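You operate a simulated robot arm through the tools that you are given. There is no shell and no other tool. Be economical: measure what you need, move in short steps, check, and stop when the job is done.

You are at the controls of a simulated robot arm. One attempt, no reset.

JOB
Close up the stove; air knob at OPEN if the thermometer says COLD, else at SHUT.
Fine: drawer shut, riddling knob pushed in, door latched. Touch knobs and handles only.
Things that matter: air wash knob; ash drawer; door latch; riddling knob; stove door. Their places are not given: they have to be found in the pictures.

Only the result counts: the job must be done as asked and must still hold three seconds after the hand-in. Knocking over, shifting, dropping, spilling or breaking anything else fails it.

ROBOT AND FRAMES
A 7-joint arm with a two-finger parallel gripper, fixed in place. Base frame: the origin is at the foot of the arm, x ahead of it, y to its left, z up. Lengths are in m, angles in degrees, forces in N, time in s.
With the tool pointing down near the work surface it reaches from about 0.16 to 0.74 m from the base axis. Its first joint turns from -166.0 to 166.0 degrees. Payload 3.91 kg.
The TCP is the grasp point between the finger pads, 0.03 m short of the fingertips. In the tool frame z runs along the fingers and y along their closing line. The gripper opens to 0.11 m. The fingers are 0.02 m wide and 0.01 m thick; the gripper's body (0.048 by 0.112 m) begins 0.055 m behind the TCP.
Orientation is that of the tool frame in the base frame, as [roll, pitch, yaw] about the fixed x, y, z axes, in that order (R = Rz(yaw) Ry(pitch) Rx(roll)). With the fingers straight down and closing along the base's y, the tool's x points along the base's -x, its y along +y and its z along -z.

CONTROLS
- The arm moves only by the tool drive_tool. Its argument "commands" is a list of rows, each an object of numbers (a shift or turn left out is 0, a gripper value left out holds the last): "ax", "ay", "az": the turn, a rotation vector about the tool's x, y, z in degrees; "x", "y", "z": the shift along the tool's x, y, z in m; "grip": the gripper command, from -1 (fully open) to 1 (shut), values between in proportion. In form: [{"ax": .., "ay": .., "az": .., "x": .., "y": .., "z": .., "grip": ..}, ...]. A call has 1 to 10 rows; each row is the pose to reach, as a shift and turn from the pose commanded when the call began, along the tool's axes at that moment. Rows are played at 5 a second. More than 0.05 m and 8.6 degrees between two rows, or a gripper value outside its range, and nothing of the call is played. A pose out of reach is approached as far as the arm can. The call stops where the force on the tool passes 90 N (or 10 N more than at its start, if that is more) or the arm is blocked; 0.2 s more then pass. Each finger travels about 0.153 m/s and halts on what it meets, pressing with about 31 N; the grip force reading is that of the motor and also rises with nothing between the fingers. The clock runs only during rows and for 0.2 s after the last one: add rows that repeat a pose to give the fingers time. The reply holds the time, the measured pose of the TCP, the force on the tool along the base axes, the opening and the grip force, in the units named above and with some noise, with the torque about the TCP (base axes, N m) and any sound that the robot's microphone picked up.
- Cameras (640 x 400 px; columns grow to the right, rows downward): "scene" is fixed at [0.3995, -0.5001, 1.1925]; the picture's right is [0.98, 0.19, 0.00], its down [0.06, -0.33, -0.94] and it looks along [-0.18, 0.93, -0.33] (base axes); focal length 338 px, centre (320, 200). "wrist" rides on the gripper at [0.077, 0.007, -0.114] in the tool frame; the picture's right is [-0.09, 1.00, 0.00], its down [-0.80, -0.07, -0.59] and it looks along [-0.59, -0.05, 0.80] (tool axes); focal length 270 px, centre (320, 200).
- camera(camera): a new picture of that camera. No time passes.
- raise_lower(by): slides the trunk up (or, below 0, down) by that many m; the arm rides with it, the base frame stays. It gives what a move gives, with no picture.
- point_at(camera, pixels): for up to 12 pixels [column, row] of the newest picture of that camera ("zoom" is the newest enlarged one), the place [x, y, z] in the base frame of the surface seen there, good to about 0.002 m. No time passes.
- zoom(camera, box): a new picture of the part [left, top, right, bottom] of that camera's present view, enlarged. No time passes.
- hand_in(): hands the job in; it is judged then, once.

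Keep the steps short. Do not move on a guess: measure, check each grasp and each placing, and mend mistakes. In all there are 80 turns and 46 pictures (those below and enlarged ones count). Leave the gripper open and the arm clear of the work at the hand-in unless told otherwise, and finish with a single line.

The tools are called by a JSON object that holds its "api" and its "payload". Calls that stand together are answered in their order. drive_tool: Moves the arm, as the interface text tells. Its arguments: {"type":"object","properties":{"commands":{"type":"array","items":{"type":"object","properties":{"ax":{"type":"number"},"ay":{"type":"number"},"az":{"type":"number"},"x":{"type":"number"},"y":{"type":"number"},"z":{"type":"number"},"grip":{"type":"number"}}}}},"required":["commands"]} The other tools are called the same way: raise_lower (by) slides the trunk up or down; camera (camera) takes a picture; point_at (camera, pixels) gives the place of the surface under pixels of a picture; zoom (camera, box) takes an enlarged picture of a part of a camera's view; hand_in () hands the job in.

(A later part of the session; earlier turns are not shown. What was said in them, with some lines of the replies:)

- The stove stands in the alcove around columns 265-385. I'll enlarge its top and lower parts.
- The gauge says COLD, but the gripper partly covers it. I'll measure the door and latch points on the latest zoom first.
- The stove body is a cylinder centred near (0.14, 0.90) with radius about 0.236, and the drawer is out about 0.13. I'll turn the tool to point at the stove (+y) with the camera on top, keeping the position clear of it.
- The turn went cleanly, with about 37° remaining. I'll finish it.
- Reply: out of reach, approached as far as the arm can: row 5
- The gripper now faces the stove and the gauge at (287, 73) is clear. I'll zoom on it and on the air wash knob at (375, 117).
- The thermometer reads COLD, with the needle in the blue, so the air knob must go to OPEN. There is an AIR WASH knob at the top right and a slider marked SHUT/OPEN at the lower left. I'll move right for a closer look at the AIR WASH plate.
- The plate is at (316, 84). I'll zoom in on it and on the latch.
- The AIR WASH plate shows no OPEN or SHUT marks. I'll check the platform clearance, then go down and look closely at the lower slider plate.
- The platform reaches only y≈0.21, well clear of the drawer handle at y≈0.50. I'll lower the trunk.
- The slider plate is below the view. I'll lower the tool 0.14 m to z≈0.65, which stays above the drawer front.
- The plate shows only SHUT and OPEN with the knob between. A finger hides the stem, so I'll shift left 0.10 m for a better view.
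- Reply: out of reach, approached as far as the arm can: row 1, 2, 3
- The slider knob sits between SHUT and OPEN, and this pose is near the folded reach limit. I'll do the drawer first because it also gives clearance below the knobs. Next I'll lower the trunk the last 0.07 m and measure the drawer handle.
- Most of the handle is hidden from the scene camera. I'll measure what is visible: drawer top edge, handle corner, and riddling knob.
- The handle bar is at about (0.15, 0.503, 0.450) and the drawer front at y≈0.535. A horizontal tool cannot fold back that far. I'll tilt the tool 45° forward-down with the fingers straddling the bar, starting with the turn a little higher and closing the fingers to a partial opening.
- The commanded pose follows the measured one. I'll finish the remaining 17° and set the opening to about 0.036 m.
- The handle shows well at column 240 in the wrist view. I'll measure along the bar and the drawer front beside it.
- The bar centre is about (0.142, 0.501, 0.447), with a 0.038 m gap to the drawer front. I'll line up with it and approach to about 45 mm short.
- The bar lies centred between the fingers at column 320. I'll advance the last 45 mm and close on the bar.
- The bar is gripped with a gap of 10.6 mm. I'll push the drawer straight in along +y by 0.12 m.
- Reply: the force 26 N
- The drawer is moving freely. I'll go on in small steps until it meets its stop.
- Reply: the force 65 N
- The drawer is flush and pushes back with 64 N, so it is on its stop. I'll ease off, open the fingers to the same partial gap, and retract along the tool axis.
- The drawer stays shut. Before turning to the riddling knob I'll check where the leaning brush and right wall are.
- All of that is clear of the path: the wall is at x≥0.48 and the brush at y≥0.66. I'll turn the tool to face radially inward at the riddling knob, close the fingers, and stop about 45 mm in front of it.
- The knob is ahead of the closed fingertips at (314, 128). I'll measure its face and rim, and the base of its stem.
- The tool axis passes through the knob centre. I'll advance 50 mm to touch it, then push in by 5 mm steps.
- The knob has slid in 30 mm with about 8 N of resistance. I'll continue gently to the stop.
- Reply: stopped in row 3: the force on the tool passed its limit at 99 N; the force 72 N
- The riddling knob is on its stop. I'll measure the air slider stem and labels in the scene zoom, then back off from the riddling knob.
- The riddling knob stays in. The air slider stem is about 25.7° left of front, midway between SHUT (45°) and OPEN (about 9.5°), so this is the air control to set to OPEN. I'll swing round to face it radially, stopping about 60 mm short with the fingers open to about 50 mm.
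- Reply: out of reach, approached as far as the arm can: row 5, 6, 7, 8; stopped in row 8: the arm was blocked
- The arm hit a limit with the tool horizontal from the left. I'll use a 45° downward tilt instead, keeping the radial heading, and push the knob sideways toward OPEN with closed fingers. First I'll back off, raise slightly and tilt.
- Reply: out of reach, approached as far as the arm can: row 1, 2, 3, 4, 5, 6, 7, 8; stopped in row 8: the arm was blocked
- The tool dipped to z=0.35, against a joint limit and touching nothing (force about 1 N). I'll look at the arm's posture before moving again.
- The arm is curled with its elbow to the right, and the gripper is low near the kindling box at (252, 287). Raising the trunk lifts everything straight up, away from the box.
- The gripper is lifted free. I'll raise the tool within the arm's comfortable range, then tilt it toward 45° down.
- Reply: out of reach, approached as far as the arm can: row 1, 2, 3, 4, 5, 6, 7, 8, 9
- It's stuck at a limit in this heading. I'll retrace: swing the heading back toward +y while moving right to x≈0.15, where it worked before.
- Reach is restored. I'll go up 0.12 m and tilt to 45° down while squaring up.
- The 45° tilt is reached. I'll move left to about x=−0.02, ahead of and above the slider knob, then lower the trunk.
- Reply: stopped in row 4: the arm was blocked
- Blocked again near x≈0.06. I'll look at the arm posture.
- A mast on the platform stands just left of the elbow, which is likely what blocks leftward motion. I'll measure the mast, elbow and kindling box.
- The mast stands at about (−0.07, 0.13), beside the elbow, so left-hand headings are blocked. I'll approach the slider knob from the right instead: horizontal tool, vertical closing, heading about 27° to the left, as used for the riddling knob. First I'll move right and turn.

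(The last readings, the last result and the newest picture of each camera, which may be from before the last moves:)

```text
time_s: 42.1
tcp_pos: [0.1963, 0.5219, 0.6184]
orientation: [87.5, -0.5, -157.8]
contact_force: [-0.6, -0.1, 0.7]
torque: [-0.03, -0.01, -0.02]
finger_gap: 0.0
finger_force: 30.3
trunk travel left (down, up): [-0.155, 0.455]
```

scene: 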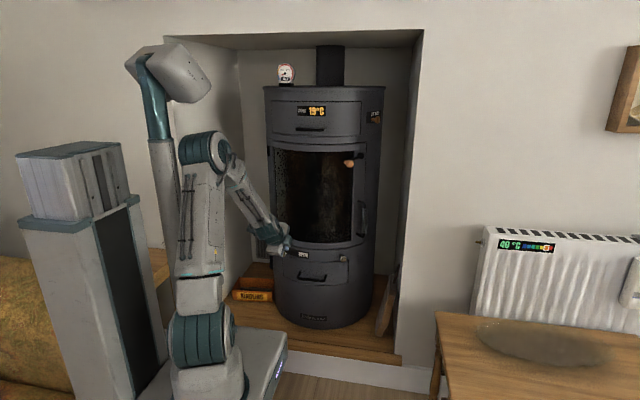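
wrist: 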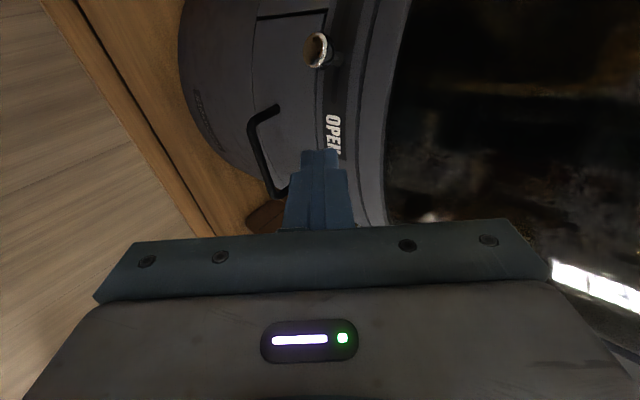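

Reachable. I'll lower the trunk so the tool is at the knob height of z≈0.534.

{"api": "raise_lower", "payload": {"by": -0.084}}

{"api": "drive_tool", "payload": {"commands": [{"ax": 1, "ay": 4, "grip": 0.1}, {"ax": 2.5, "ay": 8, "grip": 0.1}, {"ax": 2.5, "ay": 8, "x": 0.04, "z": 0.02}, {"ax": 2.5, "ay": 8, "x": 0.07, "z": 0.04}]}}

{"api": "camera", "payload": {"camera": "wrist"}}

```text
time_s: 43.3
tcp_pos: [0.1951, 0.5219, 0.5346]
orientation: [87.6, -0.6, -158.0]
contact_force: [1.0, 0.4, 0.8]
torque: [-0.02, 0.0, 0.03]
finger_gap: 0.0
finger_force: 31.0
trunk travel left (down, up): [-0.071, 0.539]
```

```text
time_s: 44.3
tcp_pos: [0.1162, 0.5338, 0.5366]
orientation: [90.0, -0.3, -150.0]
contact_force: [0.1, -0.2, 0.3]
torque: [0.03, -0.01, 0.02]
finger_gap: 0.0496
finger_force: 0.0
trunk travel left (down, up): [-0.071, 0.539]
```

```text
11 pictures are left
```

wrist: 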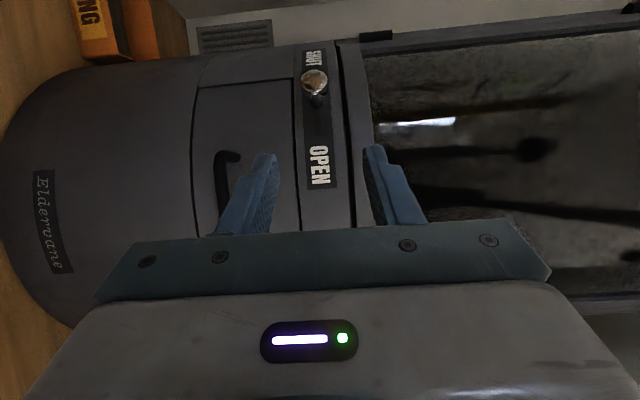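

Now in reach, with a clear view of the knob at (314, 84). I'll measure it and the labels.

{"api": "point_at", "payload": {"camera": "wrist", "pixels": [[314, 84], [302, 84], [327, 84], [314, 72], [316, 104], [312, 57], [319, 165], [320, 150], [320, 182], [330, 130]]}}

```text
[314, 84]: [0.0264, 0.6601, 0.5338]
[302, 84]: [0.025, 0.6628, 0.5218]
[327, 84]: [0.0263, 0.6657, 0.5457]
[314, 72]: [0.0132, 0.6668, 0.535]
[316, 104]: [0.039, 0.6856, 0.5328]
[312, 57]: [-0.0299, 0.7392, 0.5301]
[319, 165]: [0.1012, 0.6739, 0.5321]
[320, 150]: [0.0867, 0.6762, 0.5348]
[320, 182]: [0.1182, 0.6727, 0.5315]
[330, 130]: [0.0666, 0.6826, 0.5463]
```

The knob body is centred near (0.028, 0.667, 0.534). I'll advance so the pads straddle it above and below, then close.

{"api": "drive_tool", "payload": {"commands": [{"x": 0.0095, "y": -0.0026, "z": 0.04}, {"x": 0.0095, "y": -0.0026, "z": 0.08}, {"x": 0.0095, "y": -0.0026, "z": 0.115}, {"x": 0.0095, "y": -0.0026, "z": 0.1385}, {"x": 0.0095, "y": -0.0026, "z": 0.1385, "grip": 1}, {"x": 0.0095, "y": -0.0026, "z": 0.1385, "grip": 1}]}}

```text
time_s: 45.7
tcp_pos: [0.0369, 0.6503, 0.5321]
orientation: [90.1, -0.5, -150.0]
contact_force: [-2.3, -2.4, -7.4]
torque: [-0.22, -0.18, -0.42]
finger_gap: 0.0264
finger_force: 45.1
trunk travel left (down, up): [-0.071, 0.539]
```

The knob is gripped with a gap of 26 mm. I'll move it along the arc about halfway and check the force.

{"api": "drive_tool", "payload": {"commands": [{"x": -0.006, "z": -0.0078}, {"x": -0.0119, "z": -0.0156}, {"x": -0.018, "z": -0.0226}, {"x": -0.0239, "z": -0.0295}]}}

```text
time_s: 46.7
tcp_pos: [0.0643, 0.635, 0.533]
orientation: [90.1, -0.4, -149.1]
contact_force: [-36.1, 14.4, -14.5]
torque: [-0.38, -0.19, 0.72]
finger_gap: 0.0264
finger_force: 45.6
trunk travel left (down, up): [-0.071, 0.539]
```

The knob is following with some resistance (about 36 N). I'll continue to the OPEN label.

{"api": "drive_tool", "payload": {"commands": [{"x": -0.0065, "z": -0.0065}, {"x": -0.0129, "z": -0.0129}, {"x": -0.019, "z": -0.0185}, {"x": -0.0253, "z": -0.0237}]}}

{"api": "zoom", "payload": {"camera": "wrist", "box": [224, 40, 416, 160]}}

```text
time_s: 47.7
tcp_pos: [0.1065, 0.6272, 0.5336]
orientation: [90.1, -0.4, -149.9]
contact_force: [0.9, 0.0, 0.1]
torque: [0.01, 0.01, -0.01]
finger_gap: 0.0001
finger_force: 37.6
trunk travel left (down, up): [-0.071, 0.539]
```

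```text
3.33 times, centred on (320, 100) of wrist
```

zoom: 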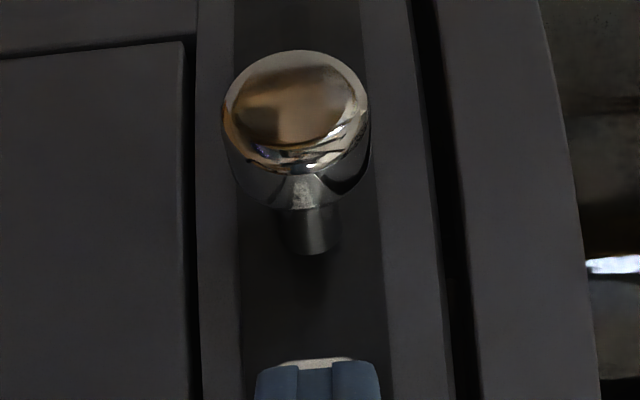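

The fingers slipped off. I'll measure where the knob is now.

{"api": "point_at", "payload": {"camera": "zoom", "pixels": [[295, 110], [225, 120], [365, 115], [310, 240], [320, 370], [300, 60]]}}

```text
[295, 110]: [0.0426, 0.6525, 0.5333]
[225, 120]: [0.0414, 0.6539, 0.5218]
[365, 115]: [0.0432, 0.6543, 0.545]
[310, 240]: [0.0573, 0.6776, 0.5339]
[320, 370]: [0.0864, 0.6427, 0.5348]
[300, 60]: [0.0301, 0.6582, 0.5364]
```

The knob moved about 4° (now 21.3°) before the pads slipped at roughly 39 N, so the slider resists fast motion. I'll regrip deeper, with the heading turned 20° further so the fingers run more parallel to the stove, then pull slowly. Backing off and turning first.

{"api": "drive_tool", "payload": {"commands": [{"z": -0.03, "grip": 1}, {"z": -0.036, "ay": 7, "grip": 0.1}, {"z": -0.036, "ay": 14, "grip": 0.1}, {"x": 0.0068, "z": -0.0238, "ay": 20, "grip": 0.1}, {"x": 0.0068, "z": -0.0238, "ay": 20, "grip": 0.1}]}}

```text
time_s: 48.9
tcp_pos: [0.1135, 0.6038, 0.5333]
orientation: [89.7, -0.4, -129.8]
contact_force: [1.0, -0.1, 0.2]
torque: [-0.01, 0.01, 0.02]
finger_gap: 0.0494
finger_force: 0.2
trunk travel left (down, up): [-0.071, 0.539]
```

Lined up. I'll advance 80 mm and close on the knob.

{"api": "drive_tool", "payload": {"commands": [{"z": 0.03, "x": 0.001}, {"z": 0.055, "x": 0.001}, {"z": 0.0803, "x": 0.001}, {"z": 0.0803, "x": 0.001, "grip": 1}, {"z": 0.0803, "x": 0.001, "grip": 1}, {"z": 0.0803, "x": 0.001, "grip": 1}]}}

```text
time_s: 50.3
tcp_pos: [0.0512, 0.6515, 0.5318]
orientation: [89.8, -0.5, -129.8]
contact_force: [-2.7, -0.8, 0.0]
torque: [-0.02, -0.1, 0.1]
finger_gap: 0.0265
finger_force: 45.5
trunk travel left (down, up): [-0.071, 0.539]
```

A firm grip. I'll pull slowly along the arc, about 14 mm/s, to roughly 15°.

{"api": "drive_tool", "payload": {"commands": [{"x": -0.0014, "z": -0.0025}, {"x": -0.0027, "z": -0.005}, {"x": -0.0039, "z": -0.0077}, {"x": -0.005, "z": -0.0104}, {"x": -0.006, "z": -0.013}, {"x": -0.007, "z": -0.0157}, {"x": -0.008, "z": -0.0184}, {"x": -0.009, "z": -0.021}, {"x": -0.0099, "z": -0.0237}, {"x": -0.0108, "z": -0.0264}]}}

{"api": "zoom", "payload": {"camera": "wrist", "box": [224, 60, 416, 180]}}

```text
time_s: 52.5
tcp_pos: [0.0739, 0.646, 0.5336]
orientation: [90.1, -0.5, -129.6]
contact_force: [-37.5, 10.8, -14.7]
torque: [-0.27, -0.31, 0.33]
finger_gap: 0.0262
finger_force: 45.3
trunk travel left (down, up): [-0.071, 0.539]
```

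```text
3.33 times, centred on (320, 120) of wrist
```

zoom: 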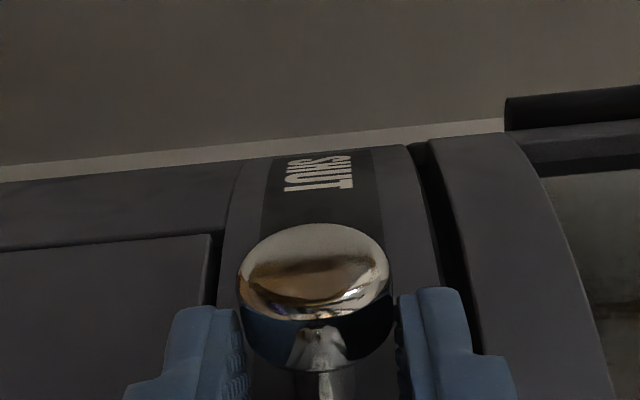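

The resistance is 39 N again even at slow speed. I'll measure where the knob is relative to the pads.

{"api": "point_at", "payload": {"camera": "zoom", "pixels": [[315, 265], [315, 230], [245, 280], [385, 270], [320, 385], [210, 320]]}}

```text
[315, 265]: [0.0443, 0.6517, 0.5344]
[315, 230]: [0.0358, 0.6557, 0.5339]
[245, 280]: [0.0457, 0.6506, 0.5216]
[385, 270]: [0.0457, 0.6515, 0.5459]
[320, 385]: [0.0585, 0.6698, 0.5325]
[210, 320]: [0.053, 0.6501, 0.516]
```

The knob is at 20.8°: it moved about 21 mm from mid-position and then refused, so this may be its OPEN end stop. To tell stop from friction, I'll regrip and nudge it 10 mm back, reading the force.

{"api": "drive_tool", "payload": {"commands": [{"grip": 0.3}, {"grip": 0.3, "x": 0.004, "z": 0.01}, {"x": 0.0084, "z": 0.026, "grip": 0.3}, {"x": 0.0084, "z": 0.026, "grip": 1}, {"x": 0.0084, "z": 0.026, "grip": 1}, {"x": 0.0084, "z": 0.026, "grip": 1}, {"x": 0.0095, "z": 0.03}, {"x": 0.0107, "z": 0.034}, {"x": 0.0118, "z": 0.0375}]}}

```text
time_s: 54.5
tcp_pos: [0.0416, 0.6592, 0.5343]
orientation: [90.0, -0.3, -129.9]
contact_force: [2.8, 1.8, -15.4]
torque: [-0.22, -0.12, 0.6]
finger_gap: 0.0265
finger_force: 45.0
trunk travel left (down, up): [-0.071, 0.539]
```

It moved left with only 3 N, so friction is low and the right-hand resistance was the OPEN end stop. I'll bring it back right until it meets that stop.

{"api": "drive_tool", "payload": {"commands": [{"x": -0.0009, "z": -0.003}, {"x": -0.0018, "z": -0.006}, {"x": -0.0027, "z": -0.009}, {"x": -0.0036, "z": -0.012}, {"x": -0.0042, "z": -0.014}, {"x": -0.0048, "z": -0.016}]}}

{"api": "zoom", "payload": {"camera": "wrist", "box": [224, 60, 416, 180]}}

{"api": "point_at", "payload": {"camera": "zoom", "pixels": [[315, 265], [310, 240], [315, 290], [320, 300]]}}

```text
time_s: 55.9
tcp_pos: [0.0522, 0.6537, 0.5324]
orientation: [90.0, -0.4, -129.5]
contact_force: [-25.6, 10.8, -23.8]
torque: [-0.09, -0.06, -0.43]
finger_gap: 0.0265
finger_force: 45.2
trunk travel left (down, up): [-0.071, 0.539]
```

```text
3.33 times, centred on (320, 120) of wrist
```

zoom: 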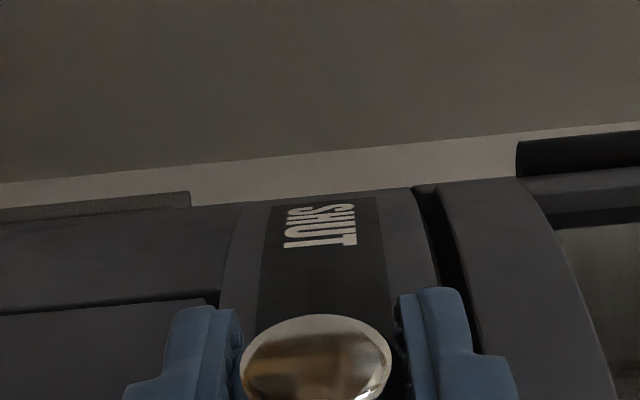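

```text
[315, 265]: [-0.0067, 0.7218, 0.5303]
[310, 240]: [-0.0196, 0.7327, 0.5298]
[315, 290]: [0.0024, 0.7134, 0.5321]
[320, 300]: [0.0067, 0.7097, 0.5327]
```

The stop is met again at 28 N. I'll ease off, open, back straight out, and verify the knob's place.

{"api": "point_at", "payload": {"camera": "zoom", "pixels": [[315, 365], [316, 385]]}}

{"api": "drive_tool", "payload": {"commands": [{"x": 0.001, "z": 0.004, "grip": 1}, {"x": 0.001, "z": 0.004, "grip": 0.1}, {"x": 0.001, "z": 0.004, "grip": 0.1}, {"x": 0.001, "z": -0.03, "grip": 0.1}, {"x": 0.001, "z": -0.07}, {"x": 0.001, "z": -0.11}]}}

{"api": "zoom", "payload": {"camera": "scene", "box": [265, 235, 361, 295]}}

```text
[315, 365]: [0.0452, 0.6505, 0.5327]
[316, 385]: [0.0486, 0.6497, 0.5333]
```

```text
time_s: 57.3
tcp_pos: [0.1419, 0.5805, 0.5341]
orientation: [89.9, -0.3, -129.7]
contact_force: [0.1, -0.2, 0.0]
torque: [-0.01, -0.01, 0.01]
finger_gap: 0.0496
finger_force: 0.1
trunk travel left (down, up): [-0.071, 0.539]
```

```text
6.67 times, centred on (313, 265) of scene
```

zoom: 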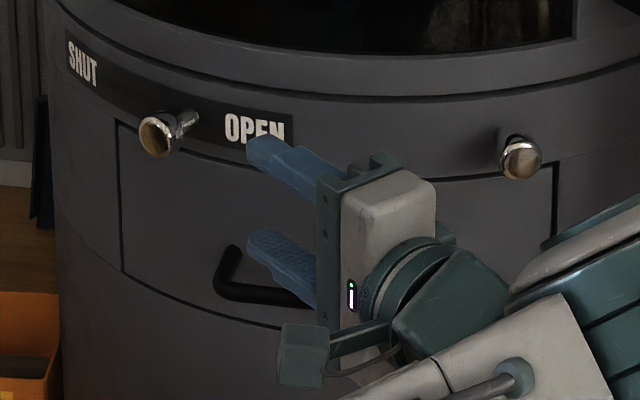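

The air knob rests at its OPEN end, the drawer is flush and the riddling knob is in. Next is the door latch, a crank with a wooden knob near (0.28, 0.65, 0.92). I'll move clear to the right, then raise the trunk 0.39 m.

{"api": "drive_tool", "payload": {"commands": [{"x": -0.018, "z": -0.042, "grip": -0.2}, {"x": -0.037, "z": -0.083}, {"x": -0.056, "z": -0.124}, {"x": -0.075, "z": -0.165}, {"x": -0.093, "z": -0.206}]}}

{"api": "raise_lower", "payload": {"by": 0.39}}

{"api": "camera", "payload": {"camera": "wrist"}}

```text
time_s: 58.5
tcp_pos: [0.357, 0.5215, 0.5326]
orientation: [89.9, -0.4, -129.8]
contact_force: [-0.4, -0.1, 0.8]
torque: [0.0, -0.01, -0.01]
finger_gap: 0.0658
finger_force: 0.1
trunk travel left (down, up): [-0.071, 0.539]
```

```text
time_s: 62.2
tcp_pos: [0.3563, 0.5215, 0.9214]
orientation: [89.9, -0.4, -129.9]
contact_force: [-0.4, -0.6, 0.2]
torque: [0.03, 0.01, -0.01]
finger_gap: 0.0658
finger_force: 0.1
trunk travel left (down, up): [-0.461, 0.149]
```

```text
6 pictures are left
```

wrist: 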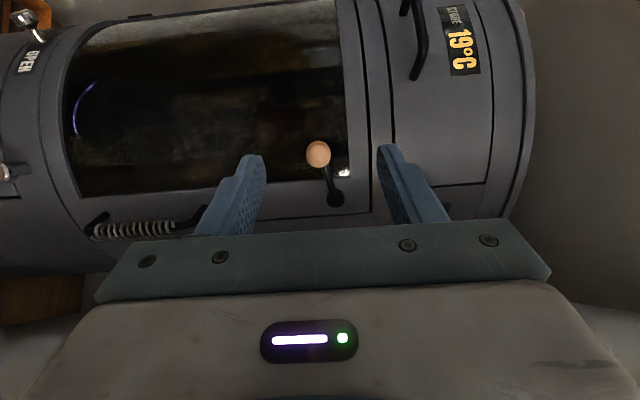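

The pivot is at (337, 198) and the knob at (318, 153). I'll measure them and check whether the door edge is flush with the body.

{"api": "point_at", "payload": {"camera": "wrist", "pixels": [[337, 198], [318, 153], [307, 153], [330, 153], [318, 143], [327, 175], [300, 207], [362, 200], [378, 200], [425, 170], [440, 200], [360, 100]]}}

{"api": "zoom", "payload": {"camera": "wrist", "box": [240, 110, 432, 230]}}

```text
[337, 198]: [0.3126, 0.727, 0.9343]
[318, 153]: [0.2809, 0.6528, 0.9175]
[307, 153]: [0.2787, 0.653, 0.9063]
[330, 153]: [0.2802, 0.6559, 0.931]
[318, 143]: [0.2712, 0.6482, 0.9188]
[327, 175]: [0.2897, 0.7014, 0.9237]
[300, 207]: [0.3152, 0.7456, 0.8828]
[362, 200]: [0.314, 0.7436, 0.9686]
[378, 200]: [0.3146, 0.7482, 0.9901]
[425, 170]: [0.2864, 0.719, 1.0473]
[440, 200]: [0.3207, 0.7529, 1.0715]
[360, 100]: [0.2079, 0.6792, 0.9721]
```

```text
3.33 times, centred on (336, 170) of wrist
```

zoom: 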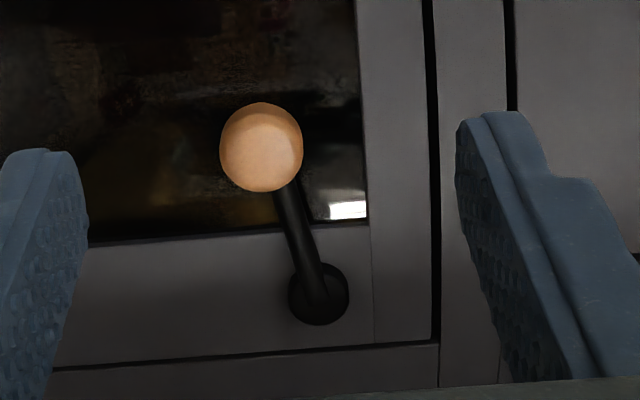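

The door is flush to within 2 mm. The crank arm is about 76 mm long, turning about the outward normal at the pivot, and now points left about 12° below horizontal. I'll align the tool with the pivot axis (heading 44.5°) and stop 50 mm short of the knob.

{"api": "drive_tool", "payload": {"commands": [{"x": -0.0155, "y": -0.0013, "z": 0.0274, "ay": -1.9, "grip": 0.1}, {"x": -0.031, "y": -0.0026, "z": 0.0548, "ay": -3.8}, {"x": -0.0466, "y": -0.004, "z": 0.0822, "ay": -5.6}]}}

{"api": "camera", "payload": {"camera": "wrist"}}

```text
time_s: 63.0
tcp_pos: [0.3237, 0.6112, 0.9196]
orientation: [89.9, -0.4, -135.5]
contact_force: [1.4, 0.1, -0.7]
torque: [0.0, 0.01, 0.01]
finger_gap: 0.0496
finger_force: 0.1
trunk travel left (down, up): [-0.461, 0.149]
```

```text
4 pictures are left
```

wrist: 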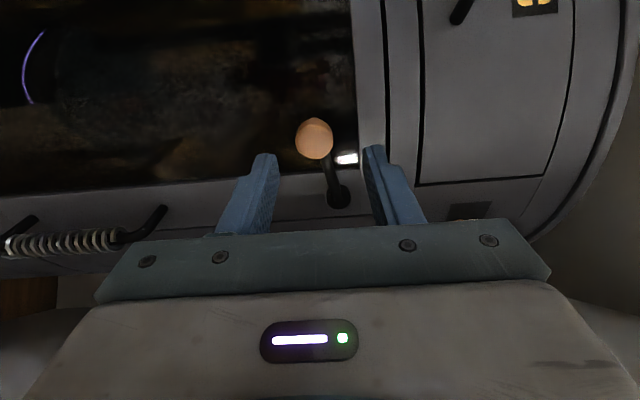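

The knob is between the finger lines. I'll advance 50 mm and close on it.

{"api": "drive_tool", "payload": {"commands": [{"z": 0.025, "y": -0.002}, {"z": 0.049, "y": -0.002}, {"z": 0.049, "y": -0.002, "grip": 1}, {"z": 0.049, "y": -0.002, "grip": 1}, {"z": 0.049, "y": -0.002, "grip": 1}]}}

```text
time_s: 64.2
tcp_pos: [0.2877, 0.6458, 0.9167]
orientation: [89.8, -0.5, -135.4]
contact_force: [-6.3, 0.4, -4.2]
torque: [-0.18, 0.12, 0.23]
finger_gap: 0.0261
finger_force: 44.3
trunk travel left (down, up): [-0.461, 0.149]
```

The knob is gripped with a gap of 26 mm. I'll swing the crank down about 30° along its circle and read the force.

{"api": "drive_tool", "payload": {"commands": [{"x": -0.0012, "y": -0.0048}, {"x": -0.0028, "y": -0.0096}, {"x": -0.0048, "y": -0.0145}, {"x": -0.0071, "y": -0.0193}, {"x": -0.0098, "y": -0.0239}, {"x": -0.0127, "y": -0.0283}, {"x": -0.016, "y": -0.0325}, {"x": -0.0196, "y": -0.0365}]}}

```text
time_s: 66.0
tcp_pos: [0.3027, 0.6587, 0.8806]
orientation: [89.9, -0.3, -135.5]
contact_force: [-2.0, 0.7, 7.7]
torque: [0.41, -0.19, 0.14]
finger_gap: 0.0259
finger_force: 45.3
trunk travel left (down, up): [-0.461, 0.149]
```

It turns freely with about 8 N. I'll continue down toward vertical.

{"api": "drive_tool", "payload": {"commands": [{"x": -0.0058, "y": -0.0054}, {"x": -0.0122, "y": -0.0102}, {"x": -0.0191, "y": -0.0144}, {"x": -0.0263, "y": -0.0177}, {"x": -0.0339, "y": -0.0203}, {"x": -0.0416, "y": -0.0221}, {"x": -0.0496, "y": -0.0231}, {"x": -0.0549, "y": -0.0233}]}}

{"api": "zoom", "payload": {"camera": "scene", "box": [302, 140, 398, 200]}}

```text
time_s: 67.8
tcp_pos: [0.3375, 0.6939, 0.8565]
orientation: [89.6, -0.6, -135.4]
contact_force: [5.3, 3.1, 21.6]
torque: [0.12, 0.48, -1.25]
finger_gap: 0.0258
finger_force: 44.9
trunk travel left (down, up): [-0.461, 0.149]
```

```text
6.67 times, centred on (350, 170) of scene
```

zoom: 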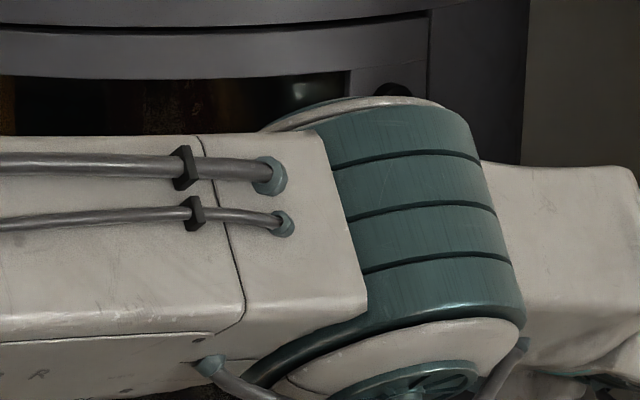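

The crank is at about vertical with no sideways resistance yet. I'll go on a little in 3 mm steps to feel for an end stop.

{"api": "drive_tool", "payload": {"commands": [{"x": -0.003, "y": 0.002}, {"x": -0.006, "y": 0.0025}, {"x": -0.009, "y": 0.003}]}}

```text
time_s: 68.7
tcp_pos: [0.3387, 0.6931, 0.8572]
orientation: [89.3, -1.2, -134.8]
contact_force: [12.9, 0.3, 44.6]
torque: [0.49, 0.78, -0.64]
finger_gap: 0.0259
finger_force: 45.5
trunk travel left (down, up): [-0.461, 0.149]
```

It barely moved, and the force pattern looks odd. The wrist may be near the alcove's right wall corner. I'll measure that corner around this height before anything else.

{"api": "point_at", "payload": {"camera": "scene", "pixels": [[413, 170], [418, 170], [430, 170], [450, 170], [410, 130], [425, 130], [408, 200]]}}

{"api": "drive_tool", "payload": {"commands": [{"x": 0.003, "y": -0.001}, {"x": 0.006, "y": -0.002}, {"x": 0.009, "y": -0.002}]}}

```text
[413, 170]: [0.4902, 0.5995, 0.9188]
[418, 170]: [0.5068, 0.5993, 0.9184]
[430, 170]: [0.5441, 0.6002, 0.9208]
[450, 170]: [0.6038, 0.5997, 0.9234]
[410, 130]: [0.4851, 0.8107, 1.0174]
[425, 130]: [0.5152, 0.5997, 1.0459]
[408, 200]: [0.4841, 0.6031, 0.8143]
```

```text
time_s: 69.5
tcp_pos: [0.337, 0.693, 0.8574]
orientation: [90.1, -0.3, -135.3]
contact_force: [10.7, -5.4, 6.5]
torque: [-0.01, 0.32, 0.75]
finger_gap: 0.0258
finger_force: 44.8
trunk travel left (down, up): [-0.461, 0.149]
```

The wall corner (0.484, 0.600) is only about 4 cm from the tool axis, so the wrist was reaching it and could not go further. I'll open, slide left off the knob, retract, and look at the latch angle.

{"api": "drive_tool", "payload": {"commands": [{"grip": 0.1}, {"grip": 0.1}, {"x": 0.015, "z": -0.01, "grip": 0.1}, {"x": 0.03, "z": -0.04}, {"x": 0.04, "z": -0.08}, {"x": 0.06, "z": -0.11}]}}

{"api": "zoom", "payload": {"camera": "wrist", "box": [200, 60, 440, 210]}}

```text
time_s: 70.8
tcp_pos: [0.3761, 0.576, 0.8571]
orientation: [90.0, -0.2, -135.5]
contact_force: [-0.1, 0.2, 0.4]
torque: [0.0, 0.0, 0.01]
finger_gap: 0.0498
finger_force: 0.0
trunk travel left (down, up): [-0.461, 0.149]
```

```text
2.67 times, centred on (320, 135) of wrist
```

zoom: 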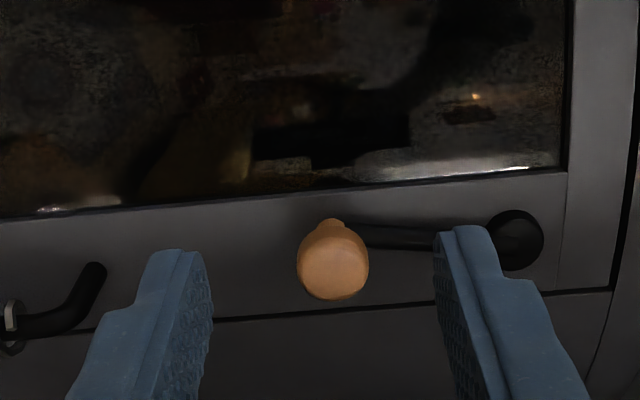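

The crank hangs about vertical. I'll measure its angle.

{"api": "point_at", "payload": {"camera": "zoom", "pixels": [[333, 265], [300, 265], [366, 265], [518, 240], [400, 237], [330, 225], [560, 200], [590, 200]]}}

```text
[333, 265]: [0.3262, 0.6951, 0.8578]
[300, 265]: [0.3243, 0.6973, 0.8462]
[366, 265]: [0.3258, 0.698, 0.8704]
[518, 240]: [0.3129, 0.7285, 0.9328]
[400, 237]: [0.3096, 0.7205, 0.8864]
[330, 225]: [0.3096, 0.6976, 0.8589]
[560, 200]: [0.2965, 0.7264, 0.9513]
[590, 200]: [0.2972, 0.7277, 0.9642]
```

The crank is at about 80°, 10° short of straight down. I'll test for a stop by pushing the knob right from its left side with closed fingers, heading about 25° so the wrist stays off the wall. First I'll get into position.

{"api": "drive_tool", "payload": {"commands": [{"x": 0.0035, "z": 0.02, "ay": -6.5, "grip": 1}, {"x": 0.007, "z": 0.042, "ay": -13, "grip": 1}, {"x": 0.0105, "z": 0.063, "ay": -19.5, "grip": 1}, {"x": 0.0105, "z": 0.063, "ay": -19.5, "grip": 1}]}}

```text
time_s: 71.8
tcp_pos: [0.3256, 0.6136, 0.8572]
orientation: [90.0, -0.4, -154.9]
contact_force: [-0.2, 0.7, 0.3]
torque: [0.0, -0.05, -0.02]
finger_gap: 0.0002
finger_force: 30.6
trunk travel left (down, up): [-0.461, 0.149]
```

Positioned. I'll advance beside the knob, then push right in small steps along the swing direction.

{"api": "drive_tool", "payload": {"commands": [{"z": 0.03, "x": 0.001}, {"z": 0.0606, "x": 0.001}, {"z": 0.0639, "x": -0.0085}, {"z": 0.0652, "x": -0.0122}, {"z": 0.0662, "x": -0.015}, {"z": 0.0672, "x": -0.0179}]}}

```text
time_s: 73.2
tcp_pos: [0.312, 0.6834, 0.857]
orientation: [90.1, -0.5, -154.9]
contact_force: [0.2, -0.4, -0.5]
torque: [-0.01, 0.0, 0.01]
finger_gap: 0.0001
finger_force: 31.2
trunk travel left (down, up): [-0.461, 0.149]
```

No resistance yet. I'll continue in small steps.

{"api": "drive_tool", "payload": {"commands": [{"z": 0.001, "x": -0.0028}, {"z": 0.002, "x": -0.0057}, {"z": 0.0027, "x": -0.0076}, {"z": 0.0033, "x": -0.0095}]}}

{"api": "zoom", "payload": {"camera": "wrist", "box": [224, 60, 416, 180]}}

```text
time_s: 74.2
tcp_pos: [0.3152, 0.6896, 0.8576]
orientation: [90.0, -0.3, -154.7]
contact_force: [-13.1, -13.3, -1.3]
torque: [0.15, 0.04, 0.13]
finger_gap: 0.0
finger_force: 30.9
trunk travel left (down, up): [-0.461, 0.149]
```

```text
3.33 times, centred on (320, 120) of wrist
```

zoom: 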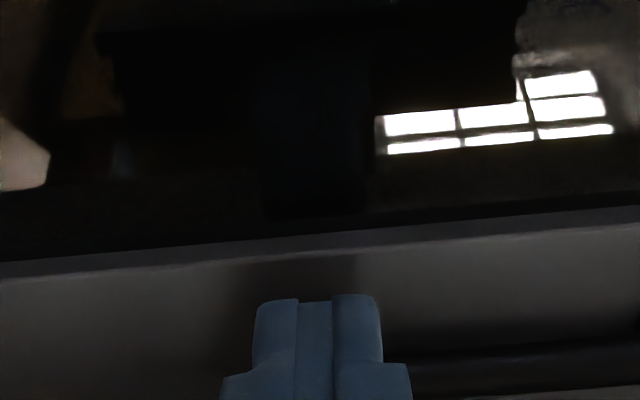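

Now 19 N pushes straight back along the swing. I'll press a few millimetres more to confirm this is the end stop.

{"api": "drive_tool", "payload": {"commands": [{"z": 0.0007, "x": -0.0019}, {"z": 0.0013, "x": -0.0038}, {"z": 0.0023, "x": -0.0066}]}}

```text
time_s: 75.0
tcp_pos: [0.3165, 0.6914, 0.8587]
orientation: [89.8, -0.4, -154.2]
contact_force: [-36.9, -38.5, -9.8]
torque: [-0.07, 0.19, 0.36]
finger_gap: 0.0
finger_force: 31.0
trunk travel left (down, up): [-0.461, 0.149]
```

It's a hard stop: 53 N with almost no travel, so the latch is fully turned. I'll slide left off the knob, retract, then move the arm clear to the left and open the gripper.

{"api": "drive_tool", "payload": {"commands": [{"x": 0.015, "z": -0.005}, {"x": 0.022, "z": -0.03}, {"x": 0.022, "z": -0.07}, {"x": 0.022, "z": -0.11}, {"x": 0.022, "z": -0.15}, {"x": 0.06, "z": -0.16, "grip": -1}, {"x": 0.1, "z": -0.16, "grip": -1}, {"x": 0.13, "z": -0.15, "grip": -1}]}}

{"api": "zoom", "payload": {"camera": "scene", "box": [240, 80, 432, 200]}}

```text
time_s: 76.8
tcp_pos: [0.2697, 0.505, 0.8583]
orientation: [89.9, -0.3, -155.0]
contact_force: [0.3, -0.4, 0.2]
torque: [0.02, -0.01, -0.01]
finger_gap: 0.11
finger_force: 0.1
trunk travel left (down, up): [-0.461, 0.149]
```

```text
3.33 times, centred on (336, 140) of scene
```

zoom: 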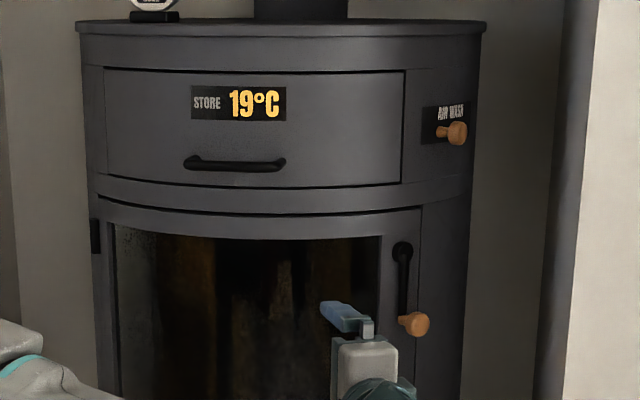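

The crank points straight down. I'll confirm by measuring its angle and the door edge.

{"api": "point_at", "payload": {"camera": "zoom", "pixels": [[402, 252], [418, 324], [402, 300], [412, 230], [430, 230], [395, 375], [428, 375], [440, 200]]}}

```text
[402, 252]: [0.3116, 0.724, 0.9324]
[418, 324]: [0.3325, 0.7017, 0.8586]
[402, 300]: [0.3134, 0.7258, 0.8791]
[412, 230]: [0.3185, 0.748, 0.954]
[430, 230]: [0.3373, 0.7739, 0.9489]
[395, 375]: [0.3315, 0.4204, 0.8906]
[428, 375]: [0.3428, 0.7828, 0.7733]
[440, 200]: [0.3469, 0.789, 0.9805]
```

The crank is vertical and the door flush (edge radius 0.237 against 0.2365 for the body). I'll use the last picture to rule out any OPEN/SHUT marks on the AIR WASH plate by viewing it more from the right. First I'll raise and reposition in free space.

{"api": "raise_lower", "payload": {"by": 0.145}}

{"api": "drive_tool", "payload": {"commands": [{"x": -0.0394, "y": 0.015, "z": -0.0054, "ay": 6.25}, {"x": -0.0788, "y": 0.03, "z": -0.0108, "ay": 12.5}, {"x": -0.1182, "y": 0.045, "z": -0.0162, "ay": 18.75}, {"x": -0.1576, "y": 0.06, "z": -0.0217, "ay": 25}]}}

```text
time_s: 78.6
tcp_pos: [0.2696, 0.5048, 1.0024]
orientation: [89.9, -0.5, -155.0]
contact_force: [-0.6, 0.2, 0.1]
torque: [0.0, 0.02, 0.01]
finger_gap: 0.1098
finger_force: 0.0
trunk travel left (down, up): [-0.606, 0.004]
```

```text
time_s: 79.6
tcp_pos: [0.4219, 0.5524, 1.0621]
orientation: [89.9, -0.5, -129.9]
contact_force: [0.3, 0.1, 0.0]
torque: [0.0, -0.02, 0.01]
finger_gap: 0.11
finger_force: 0.1
trunk travel left (down, up): [-0.606, 0.004]
```

The plate should appear near (331, 190) in the wrist view. I'll zoom there with the last picture.

{"api": "zoom", "payload": {"camera": "wrist", "box": [275, 150, 387, 220]}}

```text
refused: no pictures are left
```

No pictures remain. The only knob with OPEN/SHUT marks is the lower slider, which is at its OPEN stop. The arm is clear, touching nothing, and the gripper is open, so I'll hand in.

{"api": "hand_in", "payload": {}}

```text
The job is handed in.
```

I handed in the stove with the drawer shut, riddling knob in, door latched and the OPEN/SHUT slider at its OPEN stop (thermometer: COLD); I took that slider as the air knob, leaving the unmarked AIR WASH knob untouched.
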